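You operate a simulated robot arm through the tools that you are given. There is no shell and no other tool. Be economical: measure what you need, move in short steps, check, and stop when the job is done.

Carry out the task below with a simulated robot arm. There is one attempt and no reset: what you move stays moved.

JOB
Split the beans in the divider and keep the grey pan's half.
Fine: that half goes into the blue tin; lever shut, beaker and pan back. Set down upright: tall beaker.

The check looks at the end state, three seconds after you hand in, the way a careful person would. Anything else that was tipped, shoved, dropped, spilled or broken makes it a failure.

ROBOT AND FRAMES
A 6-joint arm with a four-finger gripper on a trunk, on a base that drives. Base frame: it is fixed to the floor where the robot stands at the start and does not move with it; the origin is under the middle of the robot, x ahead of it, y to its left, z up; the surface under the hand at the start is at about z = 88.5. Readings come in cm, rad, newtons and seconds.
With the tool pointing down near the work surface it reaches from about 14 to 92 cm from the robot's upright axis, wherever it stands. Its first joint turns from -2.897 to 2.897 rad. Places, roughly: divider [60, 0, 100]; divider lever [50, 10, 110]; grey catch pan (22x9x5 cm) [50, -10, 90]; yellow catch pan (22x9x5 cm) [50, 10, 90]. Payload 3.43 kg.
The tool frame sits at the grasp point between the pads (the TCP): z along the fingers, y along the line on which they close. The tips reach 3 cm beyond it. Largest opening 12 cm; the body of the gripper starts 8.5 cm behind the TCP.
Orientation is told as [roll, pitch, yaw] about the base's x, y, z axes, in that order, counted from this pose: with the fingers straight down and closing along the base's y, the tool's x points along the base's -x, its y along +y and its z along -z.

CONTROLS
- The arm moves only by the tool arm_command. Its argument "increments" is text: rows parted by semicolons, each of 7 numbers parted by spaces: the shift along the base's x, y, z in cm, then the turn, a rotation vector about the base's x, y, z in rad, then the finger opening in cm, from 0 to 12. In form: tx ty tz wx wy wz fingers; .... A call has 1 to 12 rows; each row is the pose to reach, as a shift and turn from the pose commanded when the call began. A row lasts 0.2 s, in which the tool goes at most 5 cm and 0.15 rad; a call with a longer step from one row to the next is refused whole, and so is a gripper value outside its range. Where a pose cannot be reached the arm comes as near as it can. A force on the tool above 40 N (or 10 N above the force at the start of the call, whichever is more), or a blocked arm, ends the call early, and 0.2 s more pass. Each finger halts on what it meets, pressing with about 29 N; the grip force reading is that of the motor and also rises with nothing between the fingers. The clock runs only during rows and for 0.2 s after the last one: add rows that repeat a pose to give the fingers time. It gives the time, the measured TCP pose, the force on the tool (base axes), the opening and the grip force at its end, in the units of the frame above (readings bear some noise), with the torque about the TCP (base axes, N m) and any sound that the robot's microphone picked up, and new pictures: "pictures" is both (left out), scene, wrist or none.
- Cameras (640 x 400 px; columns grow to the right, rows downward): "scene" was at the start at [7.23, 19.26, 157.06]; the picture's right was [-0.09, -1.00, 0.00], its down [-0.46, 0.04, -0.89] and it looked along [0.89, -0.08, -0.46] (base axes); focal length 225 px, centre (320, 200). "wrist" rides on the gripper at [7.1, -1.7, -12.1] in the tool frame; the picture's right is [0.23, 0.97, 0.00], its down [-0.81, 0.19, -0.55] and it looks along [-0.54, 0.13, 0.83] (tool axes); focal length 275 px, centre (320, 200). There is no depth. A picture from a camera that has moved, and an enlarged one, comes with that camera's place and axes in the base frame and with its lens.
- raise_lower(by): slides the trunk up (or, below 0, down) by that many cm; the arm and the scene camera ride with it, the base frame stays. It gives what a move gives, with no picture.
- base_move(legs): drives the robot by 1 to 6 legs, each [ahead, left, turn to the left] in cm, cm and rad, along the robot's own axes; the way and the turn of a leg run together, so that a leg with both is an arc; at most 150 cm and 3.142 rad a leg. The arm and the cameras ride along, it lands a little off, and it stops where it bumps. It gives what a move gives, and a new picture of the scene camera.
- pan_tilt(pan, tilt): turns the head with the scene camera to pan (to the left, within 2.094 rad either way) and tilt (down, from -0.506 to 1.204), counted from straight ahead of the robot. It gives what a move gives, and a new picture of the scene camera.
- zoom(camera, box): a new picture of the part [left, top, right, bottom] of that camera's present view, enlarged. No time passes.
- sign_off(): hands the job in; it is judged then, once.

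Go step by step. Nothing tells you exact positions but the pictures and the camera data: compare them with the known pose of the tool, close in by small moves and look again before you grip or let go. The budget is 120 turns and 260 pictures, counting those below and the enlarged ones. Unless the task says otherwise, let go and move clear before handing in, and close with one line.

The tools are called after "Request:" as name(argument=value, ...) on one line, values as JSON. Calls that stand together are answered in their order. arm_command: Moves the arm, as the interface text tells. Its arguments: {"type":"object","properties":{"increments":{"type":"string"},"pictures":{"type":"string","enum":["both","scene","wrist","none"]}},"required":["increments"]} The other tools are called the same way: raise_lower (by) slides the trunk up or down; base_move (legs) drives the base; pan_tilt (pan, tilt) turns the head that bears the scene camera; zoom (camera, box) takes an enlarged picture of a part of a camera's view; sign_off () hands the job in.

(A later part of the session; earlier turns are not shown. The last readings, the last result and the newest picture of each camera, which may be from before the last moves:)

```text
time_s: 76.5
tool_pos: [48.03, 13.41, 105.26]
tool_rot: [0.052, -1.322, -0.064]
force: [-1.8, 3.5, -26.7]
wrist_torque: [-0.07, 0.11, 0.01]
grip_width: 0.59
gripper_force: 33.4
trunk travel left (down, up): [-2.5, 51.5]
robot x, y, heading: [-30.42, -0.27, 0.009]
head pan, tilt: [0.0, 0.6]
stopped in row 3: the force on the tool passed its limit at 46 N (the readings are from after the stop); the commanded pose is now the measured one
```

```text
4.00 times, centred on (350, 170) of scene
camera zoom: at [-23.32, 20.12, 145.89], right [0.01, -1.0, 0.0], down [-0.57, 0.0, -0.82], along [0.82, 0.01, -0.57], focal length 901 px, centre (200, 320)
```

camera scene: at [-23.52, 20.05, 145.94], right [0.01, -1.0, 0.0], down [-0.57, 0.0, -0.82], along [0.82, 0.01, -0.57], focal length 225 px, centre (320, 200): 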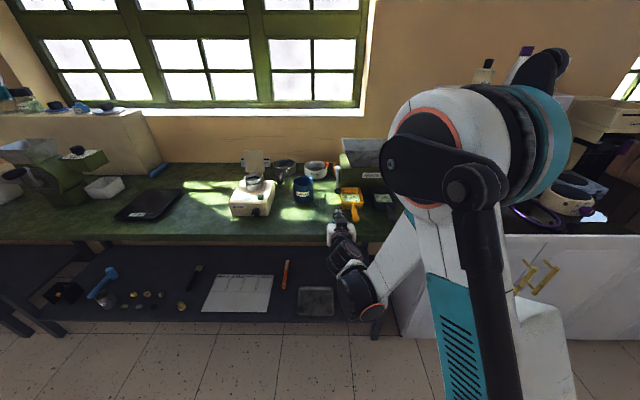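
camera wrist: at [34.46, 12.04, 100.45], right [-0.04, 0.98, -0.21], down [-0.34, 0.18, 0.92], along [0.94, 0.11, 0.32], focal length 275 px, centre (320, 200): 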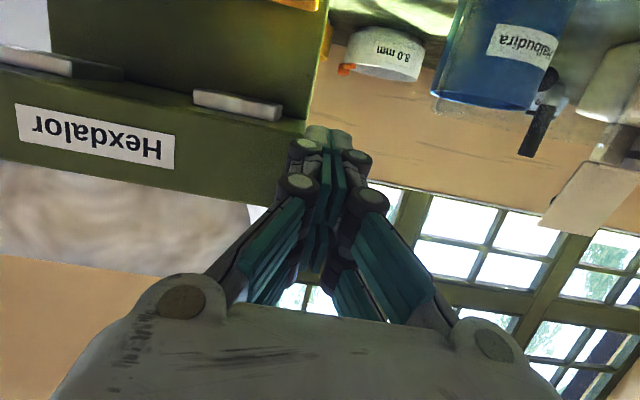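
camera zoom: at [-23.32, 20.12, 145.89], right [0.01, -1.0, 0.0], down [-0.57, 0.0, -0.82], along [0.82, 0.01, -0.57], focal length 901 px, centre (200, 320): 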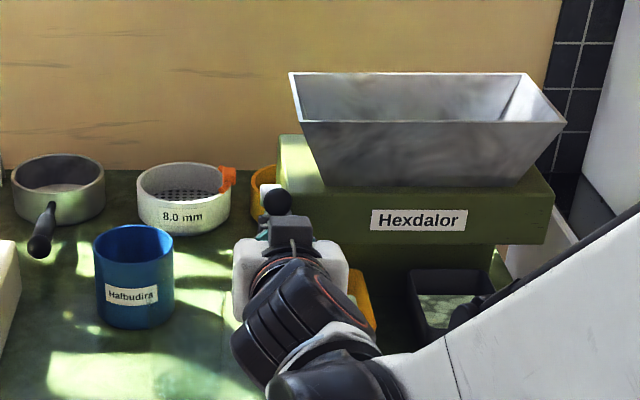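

The upper stop is reached, so the lever is shut. I'll ease down and back away.

Request:
arm_command(increments="0 0 -0.8 0 0 0 0; 0 0 -1.8 0 0 0 0; -4 0 -1.8 0 0 0 0; -8 0 -1.8 0 0 0 0; -11 0 -1.8 0 0 0 0; -11 0 -1.8 0 0 0 0", pictures="both")

Request:
zoom(camera="scene", box=[280, 130, 420, 230])

Request:
zoom(camera="wrist", box=[100, 40, 400, 220])

```text
time_s: 77.8
tool_pos: [37.04, 13.4, 103.82]
tool_rot: [0.053, -1.324, -0.064]
force: [-0.8, -0.2, 0.6]
wrist_torque: [0.02, 0.02, 0.01]
grip_width: 0.0
gripper_force: 32.9
trunk travel left (down, up): [-2.5, 51.5]
robot x, y, heading: [-30.22, -0.27, 0.001]
head pan, tilt: [0.0, 0.6]
camera scene: at [-23.58, 20.04, 145.94], right [0.01, -1.0, 0.0], down [-0.56, 0.0, -0.83], along [0.83, 0.01, -0.56], focal length 225 px, centre (320, 200)
camera wrist: at [23.54, 12.02, 99.83], right [-0.04, 0.98, -0.21], down [-0.34, 0.18, 0.92], along [0.94, 0.11, 0.32], focal length 275 px, centre (320, 200)
```

scene: 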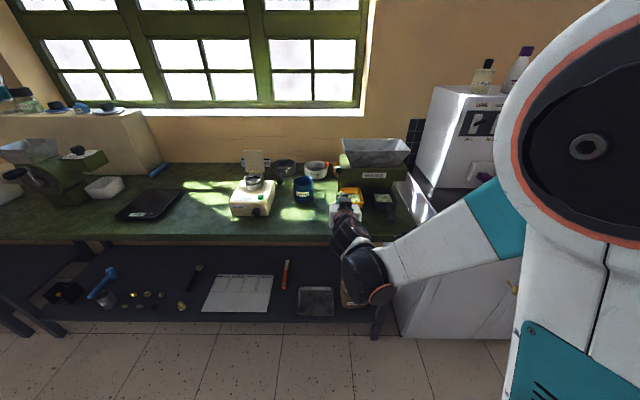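
wrist: 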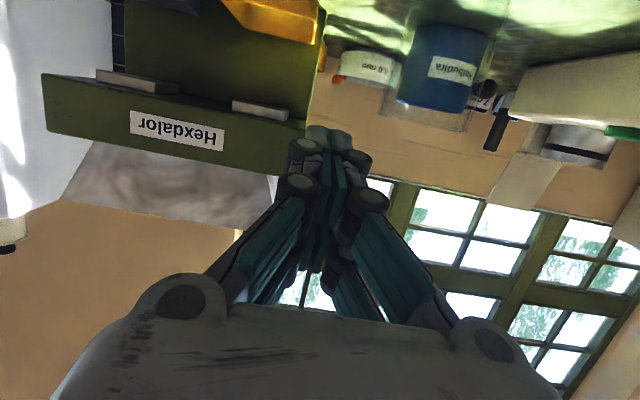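

```text
4.00 times, centred on (350, 180) of scene
camera zoom: at [-23.58, 20.04, 145.94], right [0.01, -1.0, 0.0], down [-0.56, 0.0, -0.83], along [0.83, 0.01, -0.56], focal length 901 px, centre (200, 280)
```

zoom: 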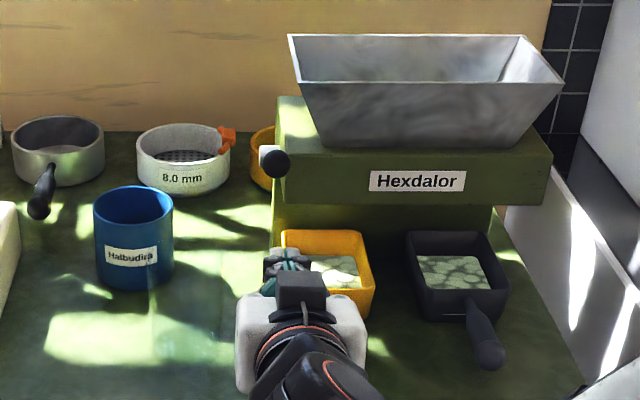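

```text
2.13 times, centred on (250, 130) of wrist
camera zoom: at [23.54, 12.02, 99.83], right [-0.04, 0.98, -0.21], down [-0.34, 0.18, 0.92], along [0.94, 0.11, 0.32], focal length 587 px, centre (469, 349)
```

zoom: 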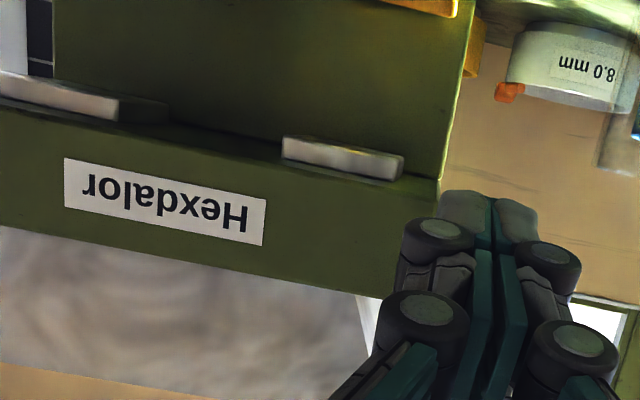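

The lever is up and shut, and the grey pan holds its half. Its handle runs from x≈43 to 51.5 at y≈−7, z≈91.5, so I'll move in front of it with the fingers partly open and check.

Request:
arm_command(increments="-3 -4 0 -0.013 0 0.014 2; -5 -8 -1 -0.013 0 0.014 4; -5 -12 -3 -0.013 0 0.014 6; -5 -16 -5 -0.013 0.05 0.014 7; -5 -20.4 -7 -0.013 0.1 0.014 7; -5 -20.4 -11 -0.013 0.12 0.014 7; -5 -20.4 -12 -0.013 0.12 0.014 7; -5 -20.4 -12 -0.013 0.12 0.014 7", pictures="both")

Request:
zoom(camera="scene", box=[310, 150, 430, 240])

```text
time_s: 79.7
tool_pos: [33.08, -7.28, 94.48]
tool_rot: [-0.002, -1.202, 0.002]
force: [0.3, 0.0, -0.2]
wrist_torque: [0.0, -0.01, 0.01]
grip_width: 7.01
gripper_force: 0.1
out of reach, approached as far as the arm can: row 6, 7, 8
trunk travel left (down, up): [-2.5, 51.5]
robot x, y, heading: [-30.39, 0.11, 0.01]
head pan, tilt: [0.0, 0.6]
camera scene: at [-23.54, 20.04, 145.94], right [0.01, -1.0, 0.0], down [-0.57, 0.0, -0.82], along [0.82, 0.01, -0.57], focal length 225 px, centre (320, 200)
camera wrist: at [19.17, -8.73, 92.1], right [-0.08, 0.97, -0.22], down [-0.22, 0.19, 0.96], along [0.97, 0.13, 0.2], focal length 275 px, centre (320, 200)
```

scene: 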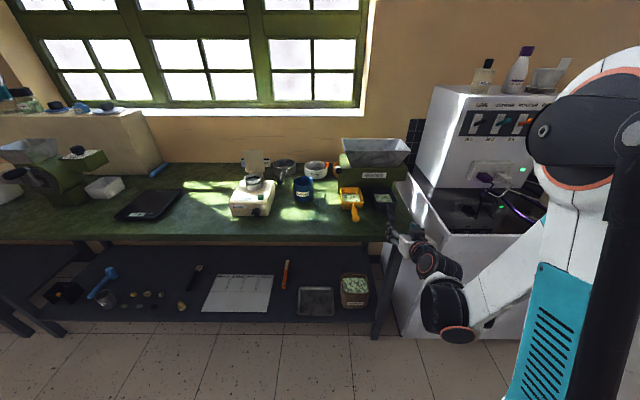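
wrist: 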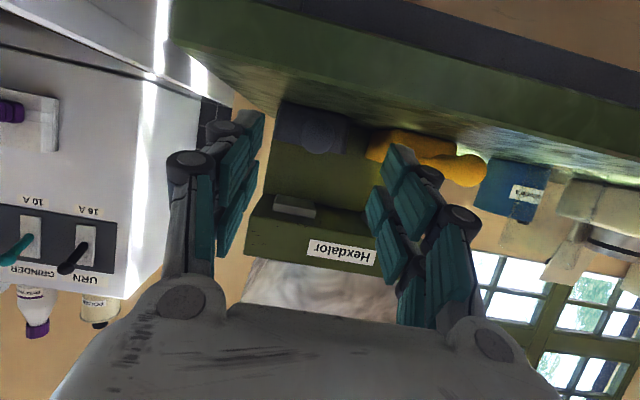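

```text
4.44 times, centred on (370, 195) of scene
camera zoom: at [-23.54, 20.04, 145.94], right [0.01, -1.0, 0.0], down [-0.57, 0.0, -0.82], along [0.82, 0.01, -0.57], focal length 1001 px, centre (98, 222)
```

zoom: 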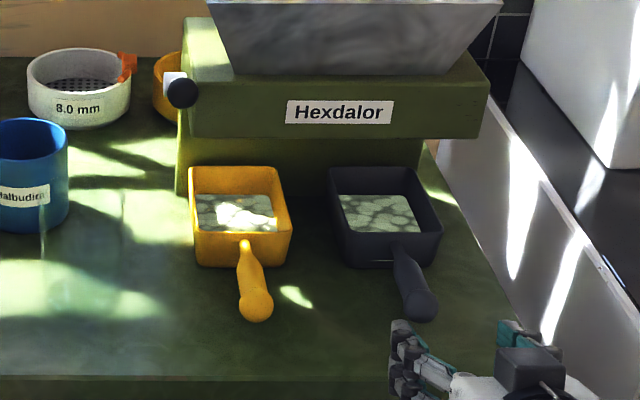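

The handle is ahead at y≈−6.7, z≈91.4. The arm is at its low limit here, so I'll lower the trunk the last 2.4 cm and then advance.

Request:
raise_lower(by=-2.4)

Request:
arm_command(increments="2 0.5 0 0 0 0 7; 5 0.5 0 0 0 0 7; 8 0.5 0 0 0 0 7; 8 0.5 0 0 0 0 7", pictures="both")

Request:
zoom(camera="scene", box=[310, 140, 430, 230])

```text
time_s: 80.3
tool_pos: [32.97, -7.12, 92.0]
tool_rot: [-0.001, -1.202, 0.002]
force: [0.5, 0.2, -0.1]
wrist_torque: [0.02, -0.02, 0.01]
grip_width: 7.0
gripper_force: 0.0
trunk travel left (down, up): [-0.1, 53.9]
robot x, y, heading: [-30.43, -0.05, 0.014]
head pan, tilt: [0.0, 0.6]
```

```text
time_s: 81.3
tool_pos: [41.31, -6.62, 91.97]
tool_rot: [-0.001, -1.203, 0.003]
force: [-0.2, 1.8, 0.0]
wrist_torque: [-0.01, -0.04, 0.02]
grip_width: 7.01
gripper_force: 0.1
trunk travel left (down, up): [-0.1, 53.9]
robot x, y, heading: [-30.32, -0.17, 0.007]
head pan, tilt: [0.0, 0.6]
camera scene: at [-23.51, 20.04, 143.54], right [0.01, -1.0, 0.0], down [-0.57, 0.0, -0.82], along [0.82, 0.01, -0.57], focal length 225 px, centre (320, 200)
camera wrist: at [27.5, -8.22, 89.64], right [-0.08, 0.97, -0.22], down [-0.22, 0.19, 0.96], along [0.97, 0.13, 0.2], focal length 275 px, centre (320, 200)
```

scene: 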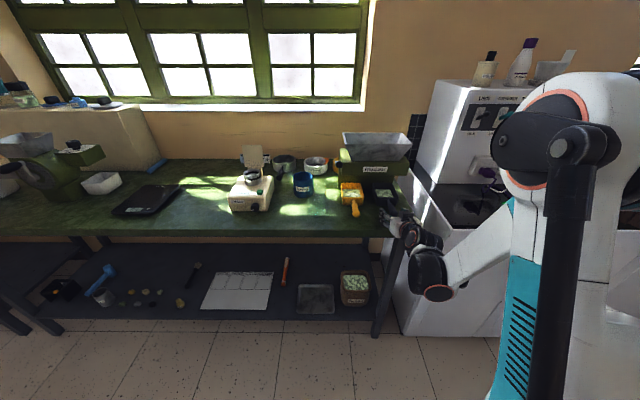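
wrist: 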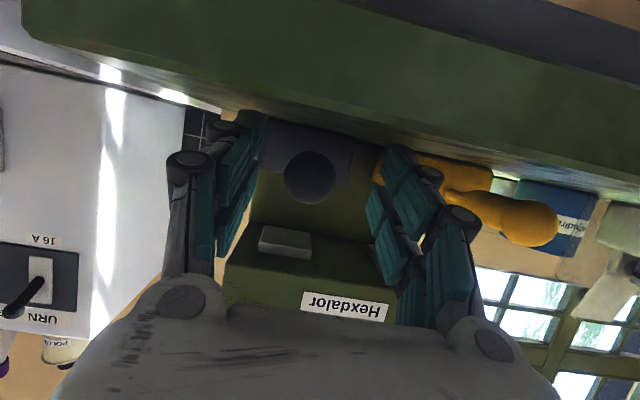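

```text
4.44 times, centred on (370, 185) of scene
camera zoom: at [-23.51, 20.04, 143.54], right [0.01, -1.0, 0.0], down [-0.57, 0.0, -0.82], along [0.82, 0.01, -0.57], focal length 1001 px, centre (98, 267)
```

zoom: 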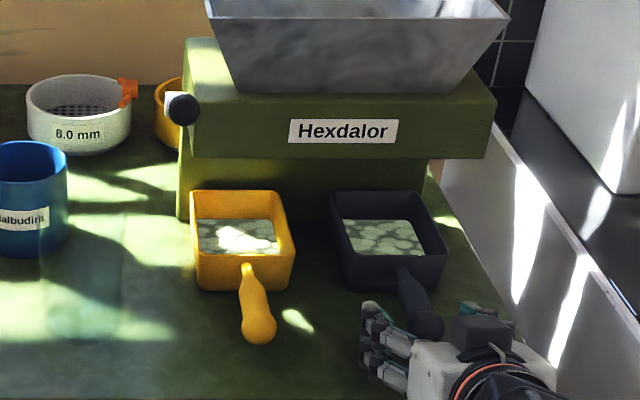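

The handle is centred between the fingers. I'll advance to x≈46 and close.

Request:
arm_command(increments="2.5 -0.2 -0.1 0 0 0 7; 4.8 -0.2 -0.1 0 0 0 7; 4.8 -0.2 -0.1 0 0 0 5; 4.8 -0.2 -0.1 0 0 0 3.5; 4.8 -0.2 -0.1 0 0 0 2; 4.8 -0.2 -0.1 0 0 0 1; 4.8 -0.2 -0.1 0 0 0 1; 4.8 -0.2 -0.1 0 0 0 1", pictures="both")

Request:
zoom(camera="scene", box=[310, 140, 430, 230])

```text
time_s: 83.2
tool_pos: [45.79, -6.72, 91.57]
tool_rot: [-0.001, -1.205, 0.002]
force: [1.5, 2.6, 8.2]
wrist_torque: [0.11, -0.3, -0.05]
grip_width: 2.24
gripper_force: 28.5
trunk travel left (down, up): [-0.1, 53.9]
robot x, y, heading: [-30.6, -0.3, 0.007]
head pan, tilt: [0.0, 0.6]
camera scene: at [-23.6, 20.06, 143.54], right [0.01, -1.0, 0.0], down [-0.56, 0.0, -0.83], along [0.83, 0.01, -0.56], focal length 225 px, centre (320, 200)
camera wrist: at [32.0, -8.37, 89.41], right [-0.08, 0.97, -0.22], down [-0.23, 0.19, 0.96], along [0.97, 0.13, 0.2], focal length 275 px, centre (320, 200)
```

scene: 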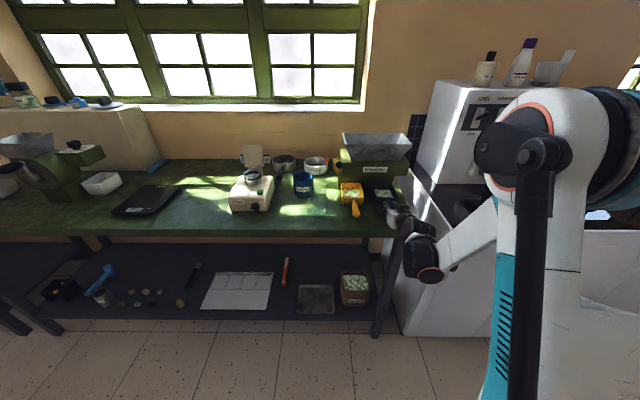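
wrist: 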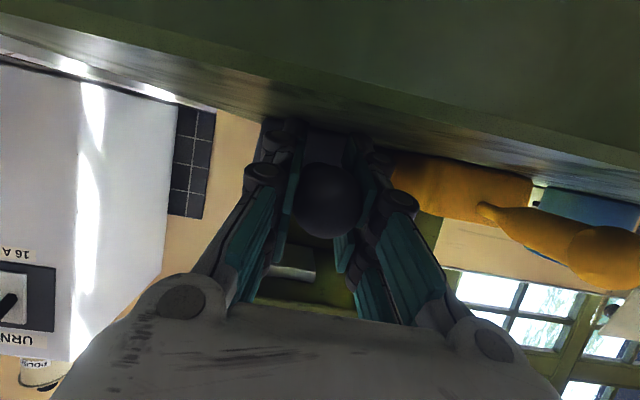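

```text
4.44 times, centred on (370, 185) of scene
camera zoom: at [-23.6, 20.06, 143.54], right [0.01, -1.0, 0.0], down [-0.56, 0.0, -0.83], along [0.83, 0.01, -0.56], focal length 1001 px, centre (98, 267)
```

zoom: 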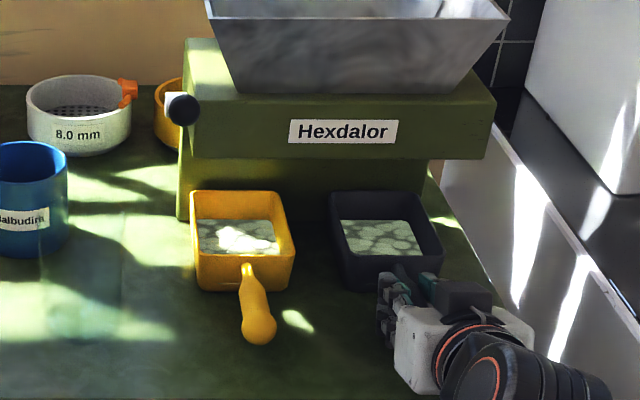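

The handle is gripped at 2.2 cm (home TCP is (45.8, −6.7, 91.6)). I'll lift 1 cm and check that the pan stays level.

Request:
arm_command(increments="0 0 0.5 0 0 0 1; 0 0 1 0 0 0 1; 0 0 1.2 0 0 0 1; 0 0 1.2 0 0 0 1", pictures="none")

Request:
zoom(camera="scene", box=[310, 140, 430, 230])

```text
time_s: 84.2
tool_pos: [45.76, -6.97, 93.03]
tool_rot: [-0.001, -1.203, 0.001]
force: [-0.6, -0.2, -1.3]
wrist_torque: [0.0, 0.12, -0.02]
grip_width: 2.23
gripper_force: 28.9
trunk travel left (down, up): [-0.1, 53.9]
robot x, y, heading: [-30.3, 0.02, 0.007]
head pan, tilt: [0.0, 0.6]
```

```text
4.44 times, centred on (370, 185) of scene
camera zoom: at [-23.54, 20.04, 143.54], right [0.01, -1.0, 0.0], down [-0.57, 0.0, -0.82], along [0.82, 0.01, -0.57], focal length 1001 px, centre (98, 267)
```

zoom: 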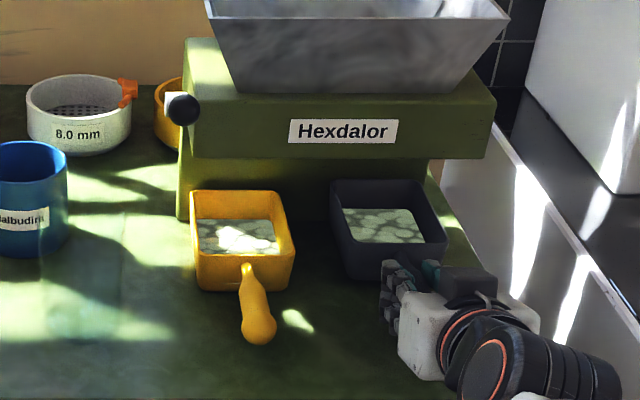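

The pan lifted level. I'll pull it straight back out from under the divider.

Request:
arm_command(increments="-1 0 0 0 0 0 1; -3 0 0 0 0 0 1; -5 0 0 0 0 0 1; -7.5 0 0 0 0 0 1; -10 0 0 0 0 0 1; -12.5 0 0 0 0 0 1; -14.5 0 0.5 0 0 0 1; -15.5 0 2 0 0 0 1; -15.5 0 4 0 0 0 1; -15.5 0 6 0 0 0 1; -15.5 0 7 0 0 0 1; -15.5 0 7 0 0 0 1", pictures="both")

```text
time_s: 86.8
tool_pos: [30.2, -6.79, 100.15]
tool_rot: [-0.003, -1.201, 0.002]
force: [-0.9, 1.5, -1.7]
wrist_torque: [0.04, 0.13, 0.01]
grip_width: 2.25
gripper_force: 28.9
trunk travel left (down, up): [-0.1, 53.9]
robot x, y, heading: [-30.62, 0.0, 0.008]
head pan, tilt: [0.0, 0.6]
camera scene: at [-23.57, 20.04, 143.54], right [0.01, -1.0, 0.0], down [-0.56, 0.0, -0.83], along [0.83, 0.01, -0.56], focal length 225 px, centre (320, 200)
camera wrist: at [16.44, -8.42, 97.9], right [-0.08, 0.97, -0.22], down [-0.22, 0.19, 0.96], along [0.97, 0.13, 0.2], focal length 275 px, centre (320, 200)
```

scene: 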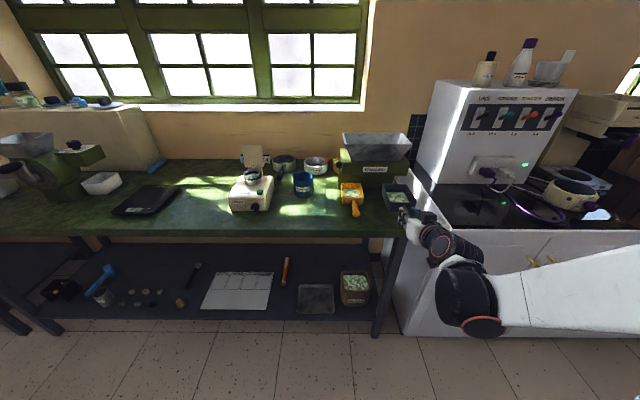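
wrist: 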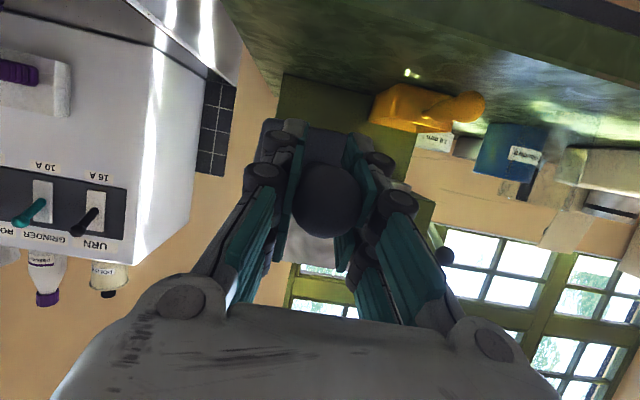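

The pan is clear of the divider. I'll lift it level to z≈120 before crossing over.

Request:
arm_command(increments="0 0 2 0 0 0 1; 0 0 5 0 0 0 1; 0 0 8 0 0 0 1; 0 0 11 0 0 0 1; 0 0 14 0 0 0 1; 0 0 17 0 0 0 1; 0 0 19 0 0 0 1; 0 0 20 0 0 0 1; 0 0 20 0 0 0 1", pictures="scene")

Request:
zoom(camera="scene", box=[310, 100, 470, 220])

```text
time_s: 88.8
tool_pos: [30.28, -6.46, 120.13]
tool_rot: [-0.001, -1.203, 0.011]
force: [-0.5, 0.2, -0.9]
wrist_torque: [0.02, 0.13, 0.01]
grip_width: 2.25
gripper_force: 29.3
trunk travel left (down, up): [-0.1, 53.9]
robot x, y, heading: [-30.85, -0.43, 0.005]
head pan, tilt: [0.0, 0.6]
camera scene: at [-23.65, 19.72, 143.29], right [-0.03, -1.0, 0.0], down [-0.59, 0.02, -0.81], along [0.81, -0.02, -0.59], focal length 225 px, centre (320, 200)
```

scene: 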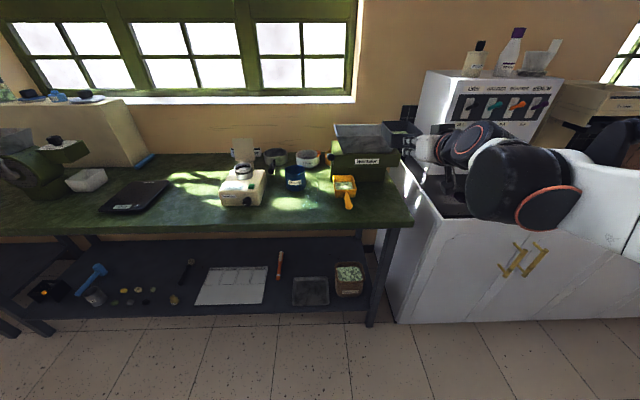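

```text
3.33 times, centred on (390, 160) of scene
camera zoom: at [-23.65, 19.72, 143.29], right [-0.03, -1.0, 0.0], down [-0.59, 0.02, -0.81], along [0.81, -0.02, -0.59], focal length 751 px, centre (87, 333)
```

zoom: 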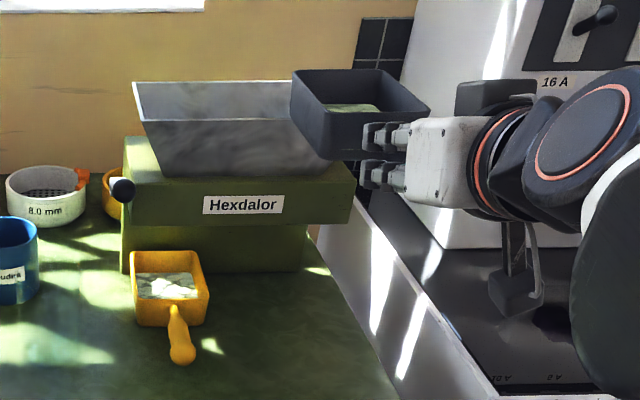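

The pan is level with the beans still in it. I'll carry it across toward the tin side at this height.

Request:
arm_command(increments="0 2 0 0 0 0 1; 0 5 0 0 0 0 1; 0 9 0 0 0 0 1; 0 13 0 0 0 0 1; 0 17 0 0 0 0 1; 0 21 0 0 0 0 1; 0 25 0 0 0 0 1; 0 29 0 0 0 0 1; 0 33 0 0 0 0 1; 0 36 0 0 0 0 1; 0 38.5 0 0 0 0 1; 0 38.5 0 0 0 0 1", pictures="both")

Request:
zoom(camera="scene", box=[200, 100, 360, 220])

```text
time_s: 91.3
tool_pos: [29.26, 30.22, 120.11]
tool_rot: [-0.002, -1.202, -0.007]
force: [-1.1, 0.3, -2.3]
wrist_torque: [0.0, 0.11, -0.02]
grip_width: 2.25
gripper_force: 29.2
trunk travel left (down, up): [-0.1, 53.9]
robot x, y, heading: [-29.81, -0.11, 0.006]
head pan, tilt: [0.0, 0.6]
camera scene: at [-23.61, 20.5, 143.39], right [0.06, -1.0, 0.0], down [-0.58, -0.03, -0.82], along [0.81, 0.05, -0.58], focal length 225 px, centre (320, 200)
camera wrist: at [15.51, 28.79, 117.69], right [-0.07, 0.97, -0.22], down [-0.22, 0.19, 0.96], along [0.97, 0.12, 0.2], focal length 275 px, centre (320, 200)
```

scene: 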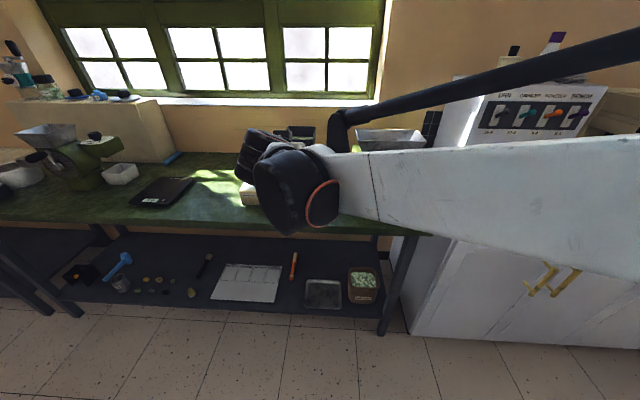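
wrist: 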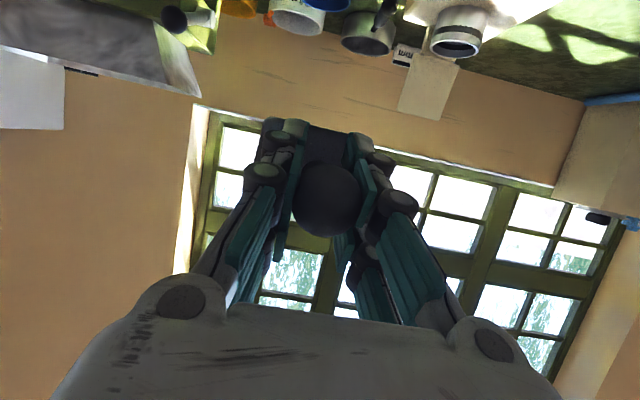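

```text
3.33 times, centred on (280, 160) of scene
camera zoom: at [-23.61, 20.5, 143.39], right [0.06, -1.0, 0.0], down [-0.58, -0.03, -0.82], along [0.81, 0.05, -0.58], focal length 751 px, centre (453, 333)
```

zoom: 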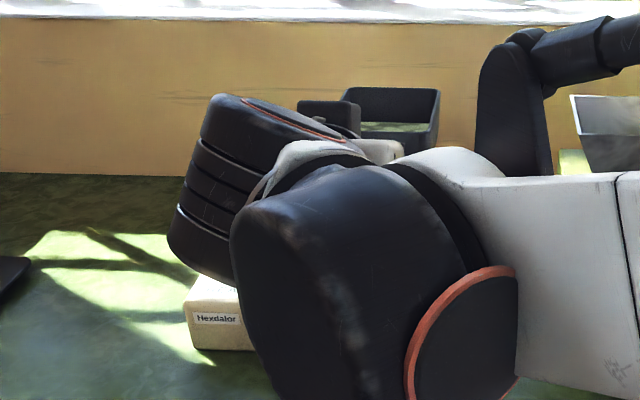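

The forearm hides the tin from the head camera. I'll raise the trunk so the camera looks over the arm.

Request:
raise_lower(by=20)

Request:
arm_command(increments="1 0.5 -3 0 0 0 1; 2 1 -7 0 0 0 1; 4 1.5 -11 0 0 0 1; 6 2 -15 0 0 0 1; 8 2 -18 0 0 0 1; 10 2 -20 0 0 0 1; 10 2 -20 0 0 0 1", pictures="wrist")

Request:
pan_tilt(pan=0.1, tilt=0.75)

```text
time_s: 93.5
tool_pos: [29.54, 30.37, 139.99]
tool_rot: [-0.001, -1.203, -0.01]
force: [0.6, -1.0, -1.0]
wrist_torque: [0.02, 0.12, 0.0]
grip_width: 2.25
gripper_force: 29.1
trunk travel left (down, up): [-20.1, 33.9]
robot x, y, heading: [-30.1, -0.08, 0.004]
head pan, tilt: [0.0, 0.6]
```

```text
time_s: 95.1
tool_pos: [40.2, 33.87, 120.12]
tool_rot: [-0.004, -1.203, 0.006]
force: [-0.7, 0.2, -1.5]
wrist_torque: [0.02, 0.14, 0.05]
grip_width: 2.22
gripper_force: 29.1
trunk travel left (down, up): [-20.1, 33.9]
robot x, y, heading: [-30.43, 0.14, 0.011]
head pan, tilt: [0.0, 0.6]
camera wrist: at [26.35, 32.24, 117.72], right [-0.08, 0.97, -0.22], down [-0.22, 0.19, 0.96], along [0.97, 0.13, 0.2], focal length 275 px, centre (320, 200)
```

wrist: 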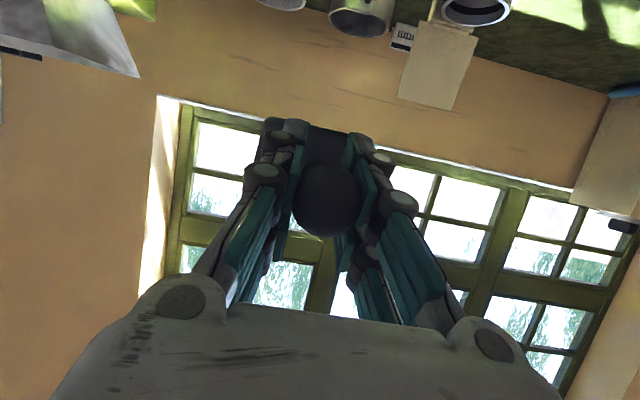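

```text
time_s: 95.8
tool_pos: [40.11, 33.78, 120.1]
tool_rot: [0.0, -1.203, 0.003]
force: [-1.0, -0.3, -1.6]
wrist_torque: [0.02, 0.12, -0.04]
grip_width: 2.23
gripper_force: 29.2
trunk travel left (down, up): [-20.1, 33.9]
robot x, y, heading: [-30.21, -0.09, 0.002]
head pan, tilt: [0.099, 0.75]
camera scene: at [-24.12, 20.88, 162.25], right [0.11, -0.99, 0.0], down [-0.68, -0.07, -0.73], along [0.73, 0.08, -0.68], focal length 225 px, centre (320, 200)
```

scene: 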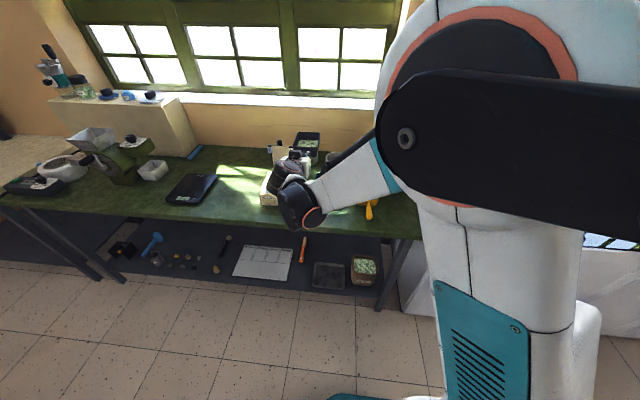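

Request:
zoom(camera="scene", box=[240, 120, 400, 220])

```text
4.00 times, centred on (320, 170) of scene
camera zoom: at [-24.12, 20.88, 162.25], right [0.11, -0.99, 0.0], down [-0.68, -0.07, -0.73], along [0.73, 0.08, -0.68], focal length 901 px, centre (320, 320)
```

zoom: 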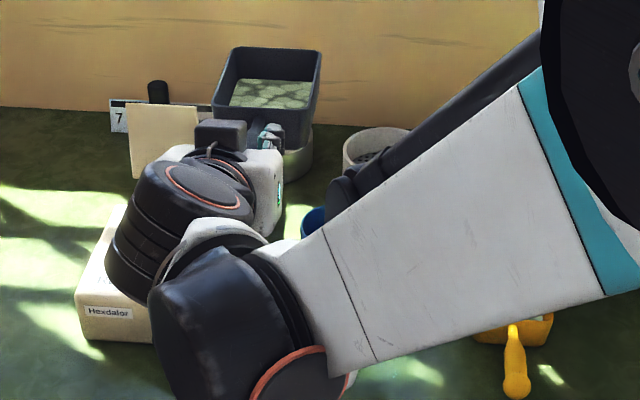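

The pan's far-right corner is about (16.7, −4.3, +2) from the grip, so I can place it over the tin centre (61.5, 27.8). I'll move there while pitching the nose down 0.4 rad, which is still safe for the bean level.

Request:
arm_command(increments="1.5 -0.5 -2 0 0 0 1; 3 -1 -5 0 0.05 0 1; 4.5 -1.6 -7 0 0.12 0 1; 5.1 -1.6 -8.5 0 0.2 0 1; 5.1 -1.6 -10 0 0.28 0 1; 5.1 -1.6 -10.9 0 0.34 0 1; 5.1 -1.6 -10.9 0 0.4 0 1; 5.1 -1.6 -10.9 0 0.4 0 1", pictures="both")

Request:
zoom(camera="scene", box=[240, 120, 400, 220])

```text
time_s: 97.6
tool_pos: [45.25, 32.12, 109.01]
tool_rot: [0.0, -0.802, 0.001]
force: [0.7, -0.7, -1.0]
wrist_torque: [-0.02, 0.11, -0.01]
grip_width: 2.26
gripper_force: 29.0
trunk travel left (down, up): [-20.1, 33.9]
robot x, y, heading: [-30.41, 0.04, 0.006]
head pan, tilt: [0.099, 0.75]
camera scene: at [-24.12, 20.88, 162.25], right [0.11, -0.99, 0.0], down [-0.68, -0.07, -0.73], along [0.73, 0.08, -0.68], focal length 225 px, centre (320, 200)
camera wrist: at [31.65, 30.6, 112.27], right [-0.16, 0.97, -0.17], down [0.17, 0.19, 0.97], along [0.97, 0.13, -0.19], focal length 275 px, centre (320, 200)
```

scene: 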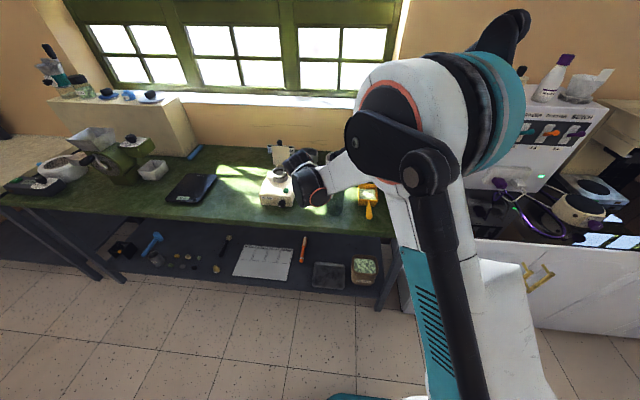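
wrist: 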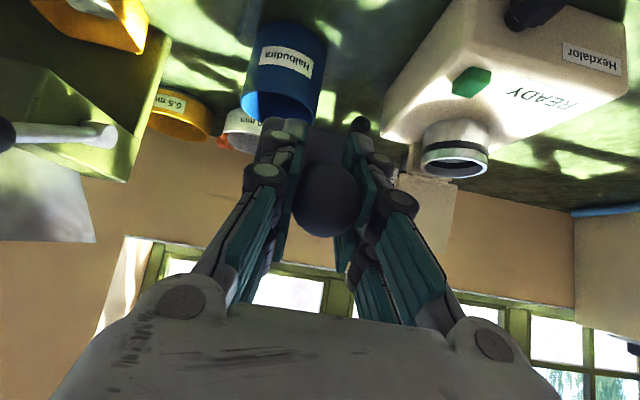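

```text
4.00 times, centred on (320, 170) of scene
camera zoom: at [-24.12, 20.88, 162.25], right [0.11, -0.99, 0.0], down [-0.68, -0.07, -0.73], along [0.73, 0.08, -0.68], focal length 901 px, centre (320, 320)
```

zoom: 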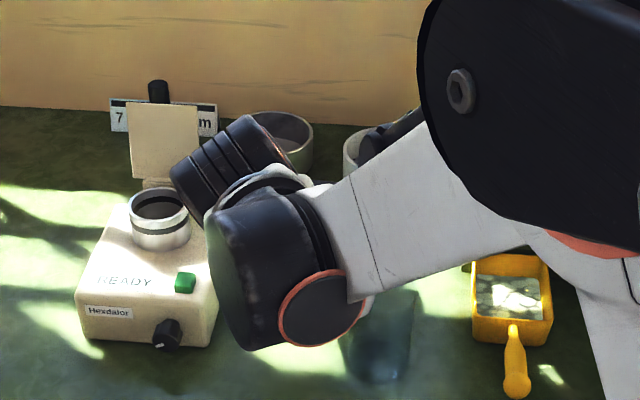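

The tin rim sits where I computed it and the corner is above it. I'll roll the pan about its handle axis toward the right corner, keeping the corner over the tin.

Request:
arm_command(increments="0.3 0.25 0.5 0.129 0 -0.054 1; 0.55 0.5 1.0 0.249 0 -0.105 1; 0.7 0.5 1.1 0.35 0 -0.148 1; 0.85 0.5 1.15 0.433 0 -0.183 1; 1.0 0.45 1.25 0.516 0 -0.218 1; 1.2 0.4 1.4 0.599 0 -0.253 1; 1.35 0.3 1.6 0.672 0 -0.284 1; 1.45 0.2 1.7 0.737 0 -0.311 1; 1.45 0.2 1.7 0.737 0 -0.311 1", pictures="both")

Request:
zoom(camera="scene", box=[240, 120, 400, 220])

```text
time_s: 99.6
tool_pos: [46.58, 32.35, 110.94]
tool_rot: [0.84, -0.474, -0.854]
force: [0.2, 0.3, -1.4]
wrist_torque: [-0.03, 0.11, -0.02]
grip_width: 2.22
gripper_force: 29.5
trunk travel left (down, up): [-20.1, 33.9]
robot x, y, heading: [-30.64, 0.07, 0.007]
head pan, tilt: [0.099, 0.75]
camera scene: at [-24.12, 20.88, 162.25], right [0.11, -0.99, 0.0], down [-0.68, -0.07, -0.73], along [0.73, 0.08, -0.68], focal length 225 px, centre (320, 200)
camera wrist: at [32.84, 32.97, 113.62], right [0.14, 0.83, 0.54], down [0.11, -0.55, 0.83], along [0.98, -0.06, -0.16], focal length 275 px, centre (320, 200)
```

scene: 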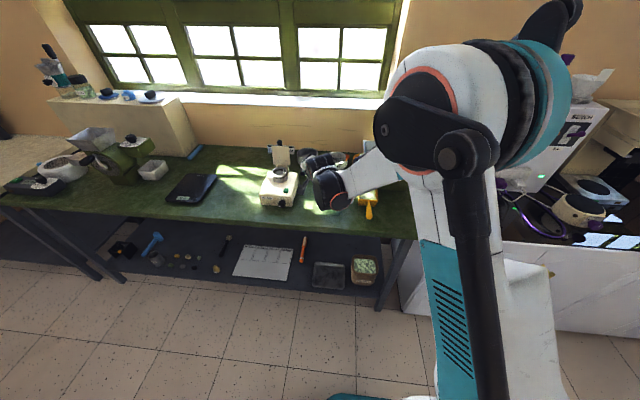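
wrist: 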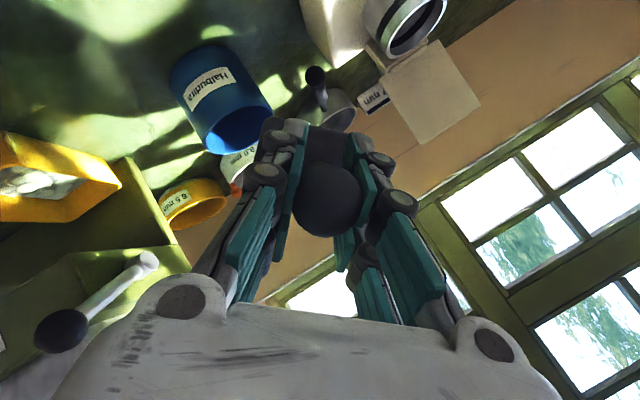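

```text
4.00 times, centred on (320, 170) of scene
camera zoom: at [-24.12, 20.88, 162.25], right [0.11, -0.99, 0.0], down [-0.68, -0.07, -0.73], along [0.73, 0.08, -0.68], focal length 901 px, centre (320, 320)
```

zoom: 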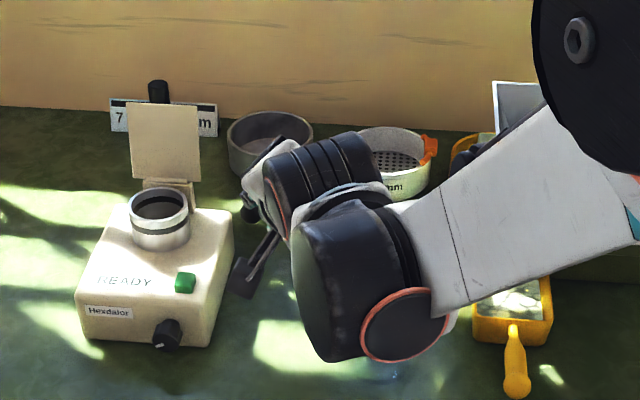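

The tin mouth is at (61.5, 27.9), right under the corner. I'll now pitch the nose down further, to 0.7 rad, keeping the corner in place.

Request:
arm_command(increments="1 0 1.2 0 0.1 0 1; 2.1 -0.05 2.5 0 0.2 0 1; 3.2 -0.05 3.8 0 0.3 0 1; 3.2 -0.05 3.8 0 0.3 0 1", pictures="wrist")

```text
time_s: 100.6
tool_pos: [49.87, 32.35, 114.48]
tool_rot: [0.604, -0.268, -0.765]
force: [0.5, 0.1, -1.5]
wrist_torque: [0.02, 0.1, 0.0]
grip_width: 2.25
gripper_force: 28.9
trunk travel left (down, up): [-20.1, 33.9]
robot x, y, heading: [-30.57, -0.28, 0.007]
head pan, tilt: [0.099, 0.75]
camera wrist: at [37.44, 32.96, 121.24], right [0.29, 0.83, 0.47], down [0.35, -0.55, 0.76], along [0.89, -0.06, -0.45], focal length 275 px, centre (320, 200)
```

wrist: 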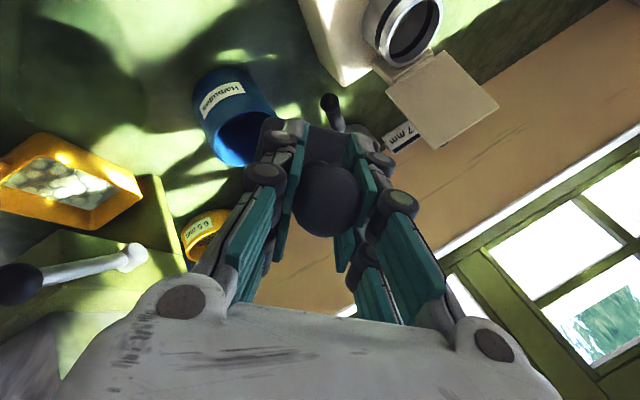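

Now the slow roll about the pitched handle axis to start pouring.

Request:
arm_command(increments="0.25 -0.2 0.15 0.0765 0 -0.0644 1; 0.45 -0.45 0.3 0.153 0 -0.1288 1; 0.7 -0.75 0.35 0.2295 0 -0.1932 1; 0.95 -1.05 0.4 0.306 0 -0.2576 1; 1.15 -1.45 0.4 0.3825 0 -0.322 1; 1.35 -1.85 0.4 0.459 0 -0.3864 1; 1.35 -1.85 0.4 0.459 0 -0.3864 1", pictures="both")

Request:
zoom(camera="scene", box=[240, 120, 400, 220])

```text
time_s: 102.2
tool_pos: [51.43, 30.51, 115.01]
tool_rot: [0.862, 0.112, -1.181]
force: [-0.1, -0.3, -0.7]
wrist_torque: [-0.04, 0.09, 0.01]
grip_width: 2.24
gripper_force: 28.5
trunk travel left (down, up): [-20.1, 33.9]
robot x, y, heading: [-30.47, 0.01, 0.007]
head pan, tilt: [0.099, 0.75]
camera scene: at [-24.12, 20.88, 162.25], right [0.11, -0.99, 0.0], down [-0.68, -0.07, -0.73], along [0.73, 0.08, -0.68], focal length 225 px, centre (320, 200)
camera wrist: at [39.45, 32.6, 122.35], right [0.53, 0.38, 0.76], down [0.05, -0.91, 0.41], along [0.85, -0.18, -0.5], focal length 275 px, centre (320, 200)
```

scene: 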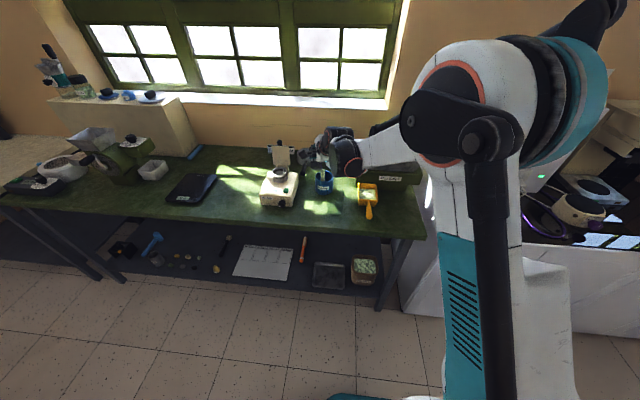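
wrist: 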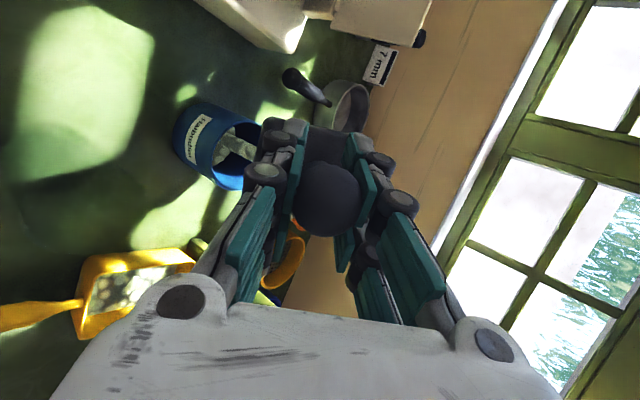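

```text
4.00 times, centred on (320, 170) of scene
camera zoom: at [-24.12, 20.88, 162.25], right [0.11, -0.99, 0.0], down [-0.68, -0.07, -0.73], along [0.73, 0.08, -0.68], focal length 901 px, centre (320, 320)
```

zoom: 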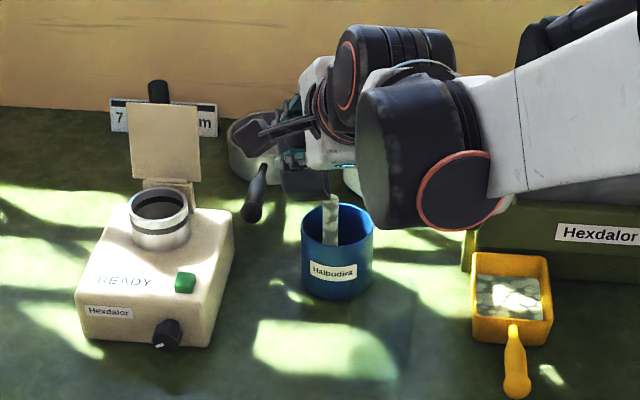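

The stream falls inside the tin. I'll shift 0.6 cm toward its centre and keep rolling slowly to empty the pan.

Request:
arm_command(increments="0 -0.3 0 0 0 0 1; 0 -0.6 0 0 0 0 1; 0.05 -0.8 0.05 0.038 0 -0.032 1; 0.15 -1 0.15 0.0765 0 -0.0644 1; 0.25 -1.2 0.2 0.115 0 -0.097 1; 0.3 -1.4 0.3 0.153 0 -0.1288 1; 0.35 -1.6 0.35 0.191 0 -0.161 1; 0.4 -1.8 0.4 0.2295 0 -0.1932 1; 0.45 -2.1 0.45 0.268 0 -0.225 1; 0.5 -2.35 0.5 0.306 0 -0.2576 1; 0.5 -2.35 0.5 0.306 0 -0.2576 1", pictures="both")

Request:
zoom(camera="scene", box=[240, 120, 400, 220])

```text
time_s: 104.6
tool_pos: [51.67, 28.04, 115.47]
tool_rot: [0.947, 0.406, -1.42]
force: [0.6, 0.6, -1.6]
wrist_torque: [0.03, 0.09, 0.02]
grip_width: 2.23
gripper_force: 29.0
trunk travel left (down, up): [-20.1, 33.9]
robot x, y, heading: [-30.62, -0.0, 0.008]
head pan, tilt: [0.099, 0.75]
camera scene: at [-24.13, 20.87, 162.25], right [0.11, -0.99, 0.0], down [-0.68, -0.07, -0.73], along [0.73, 0.08, -0.68], focal length 225 px, centre (320, 200)
camera wrist: at [40.43, 30.85, 123.59], right [0.58, -0.01, 0.82], down [-0.19, -0.97, 0.12], along [0.79, -0.23, -0.57], focal length 275 px, centre (320, 200)
```

scene: 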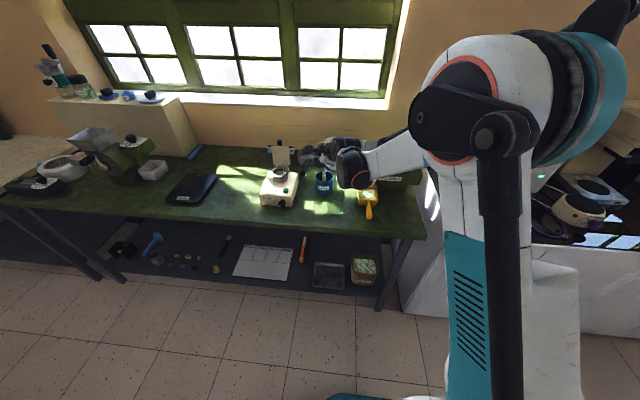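
wrist: 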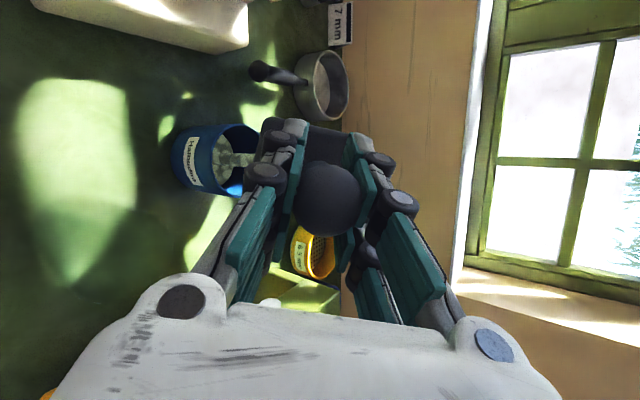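

```text
4.00 times, centred on (320, 170) of scene
camera zoom: at [-24.13, 20.87, 162.25], right [0.11, -0.99, 0.0], down [-0.68, -0.07, -0.73], along [0.73, 0.08, -0.68], focal length 901 px, centre (320, 320)
```

zoom: 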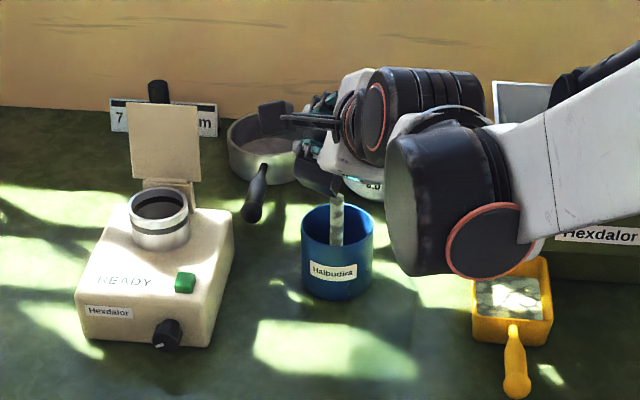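

The stream is centred in the tin. I'll continue to about 2.3 rad and wait for it to finish.

Request:
arm_command(increments="0 0 0 0 0 0 1; 0.05 -0.25 0.05 0.038 0 -0.032 1; 0.05 -0.5 0.05 0.0765 0 -0.0644 1; 0.1 -0.75 0.1 0.115 0 -0.097 1; 0.1 -1 0.1 0.153 0 -0.1288 1; 0.05 -1.25 0.1 0.191 0 -0.161 1; 0.05 -1.5 0.05 0.2295 0 -0.1932 1; 0 -1.7 0 0.268 0 -0.225 1; 0 -1.95 0 0.306 0 -0.2576 1; -0.1 -2.4 -0.1 0.383 0 -0.322 1; -0.1 -2.4 -0.1 0.383 0 -0.322 1; -0.1 -2.4 -0.1 0.383 0 -0.322 1", pictures="wrist")

Request:
zoom(camera="scene", box=[240, 120, 400, 220])

```text
time_s: 107.2
tool_pos: [51.45, 25.75, 115.67]
tool_rot: [0.937, 0.785, -1.749]
force: [0.7, -0.4, -0.9]
wrist_torque: [-0.03, 0.07, 0.02]
grip_width: 2.25
gripper_force: 28.6
trunk travel left (down, up): [-20.1, 33.9]
robot x, y, heading: [-30.58, 0.18, 0.006]
head pan, tilt: [0.099, 0.75]
camera wrist: at [41.13, 28.71, 124.68], right [0.5, -0.49, 0.72], down [-0.49, -0.84, -0.23], along [0.72, -0.24, -0.66], focal length 275 px, centre (320, 200)
```

wrist: 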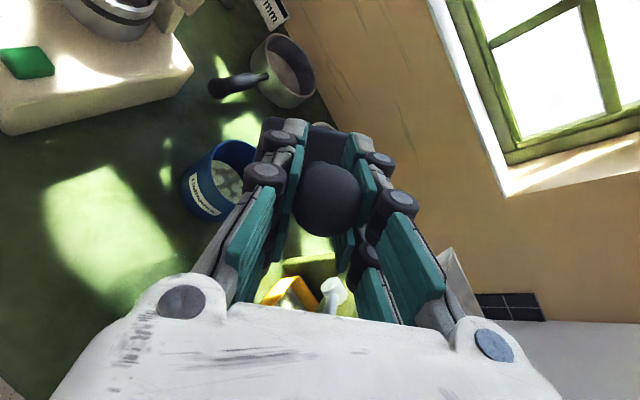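

```text
4.00 times, centred on (320, 170) of scene
camera zoom: at [-24.12, 20.87, 162.25], right [0.11, -0.99, 0.0], down [-0.68, -0.07, -0.73], along [0.73, 0.08, -0.68], focal length 901 px, centre (320, 320)
```

zoom: 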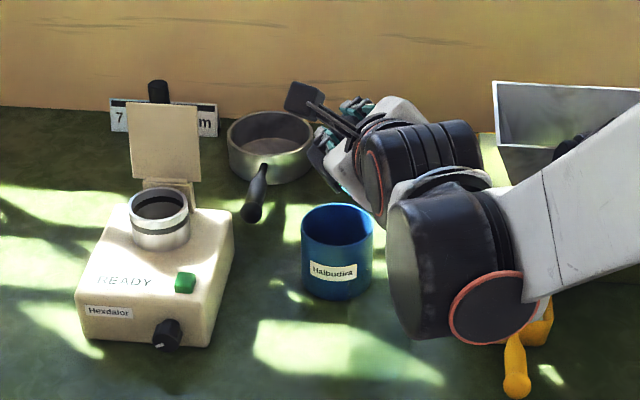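

The stream has ended. I'll wait a moment for stragglers, then raise and roll back.

Request:
arm_command(increments="0 0 0 0 0 0 1; 0 0 0 0.05 0 -0.042 1; 0 0 0 0.05 0 -0.042 1; 0 0 0 0 0 0 1; 0 0.5 2 -0.0765 0 0.0644 1; 0 1 4 -0.18 0 0.15 1; 0 1.5 6 -0.287 0 0.241 1; 0 2 8 -0.39 0 0.33 1; 0 3 8 -0.497 0 0.419 1; 0 4 8 -0.6 0 0.508 1; 0 4 8 -0.707 0 0.595 1; 0 4 8 -0.81 0 0.683 1", pictures="none")

Request:
arm_command(increments="0 0 0 -0.107 0 0.09 1; 0 0 0 -0.214 0 0.18 1; 0 0 0 -0.321 0 0.27 1; 0 0 0 -0.428 0 0.36 1; 0 0 0 -0.535 0 0.45 1; 0 0 0 -0.642 0 0.54 1; 0 0 0 -0.749 0 0.631 1; 0 0 0 -0.856 0 0.72 1; 0 0 0 -0.95 0 0.799 1; 0 0 0 -0.95 0 0.799 1", pictures="both")

Request:
zoom(camera="scene", box=[240, 120, 400, 220])

```text
time_s: 109.8
tool_pos: [51.67, 29.83, 123.34]
tool_rot: [0.808, 0.0, -1.08]
force: [-0.2, -0.3, -0.9]
wrist_torque: [0.01, 0.04, 0.05]
grip_width: 2.21
gripper_force: 29.0
trunk travel left (down, up): [-20.1, 33.9]
robot x, y, heading: [-30.27, 0.29, 0.009]
head pan, tilt: [0.099, 0.75]
```

```text
time_s: 112.0
tool_pos: [51.75, 29.86, 123.51]
tool_rot: [-0.005, -0.503, 0.004]
force: [0.8, -0.5, -0.5]
wrist_torque: [-0.01, 0.05, -0.05]
grip_width: 2.22
gripper_force: 29.1
trunk travel left (down, up): [-20.1, 33.9]
robot x, y, heading: [-30.43, -0.09, 0.005]
head pan, tilt: [0.099, 0.75]
camera scene: at [-24.13, 20.88, 162.25], right [0.11, -0.99, 0.0], down [-0.68, -0.07, -0.73], along [0.73, 0.08, -0.68], focal length 225 px, centre (320, 200)
camera wrist: at [39.68, 28.19, 130.6], right [-0.2, 0.97, -0.11], down [0.44, 0.19, 0.87], along [0.87, 0.13, -0.47], focal length 275 px, centre (320, 200)
```

scene: 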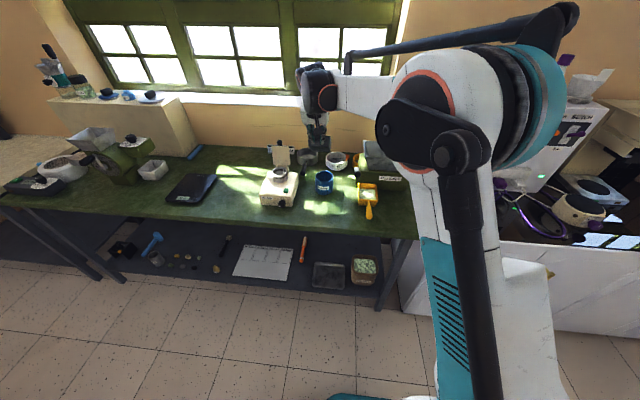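
wrist: 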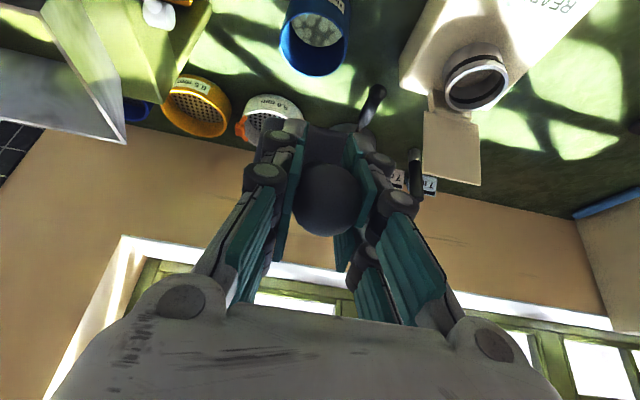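

```text
4.00 times, centred on (320, 170) of scene
camera zoom: at [-24.13, 20.88, 162.25], right [0.11, -0.99, 0.0], down [-0.68, -0.07, -0.73], along [0.73, 0.08, -0.68], focal length 901 px, centre (320, 320)
```

zoom: 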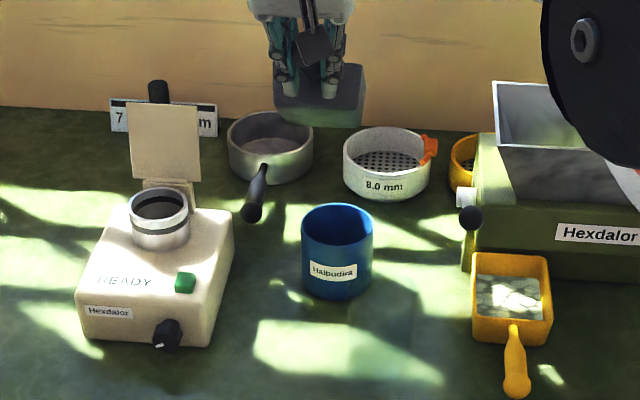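

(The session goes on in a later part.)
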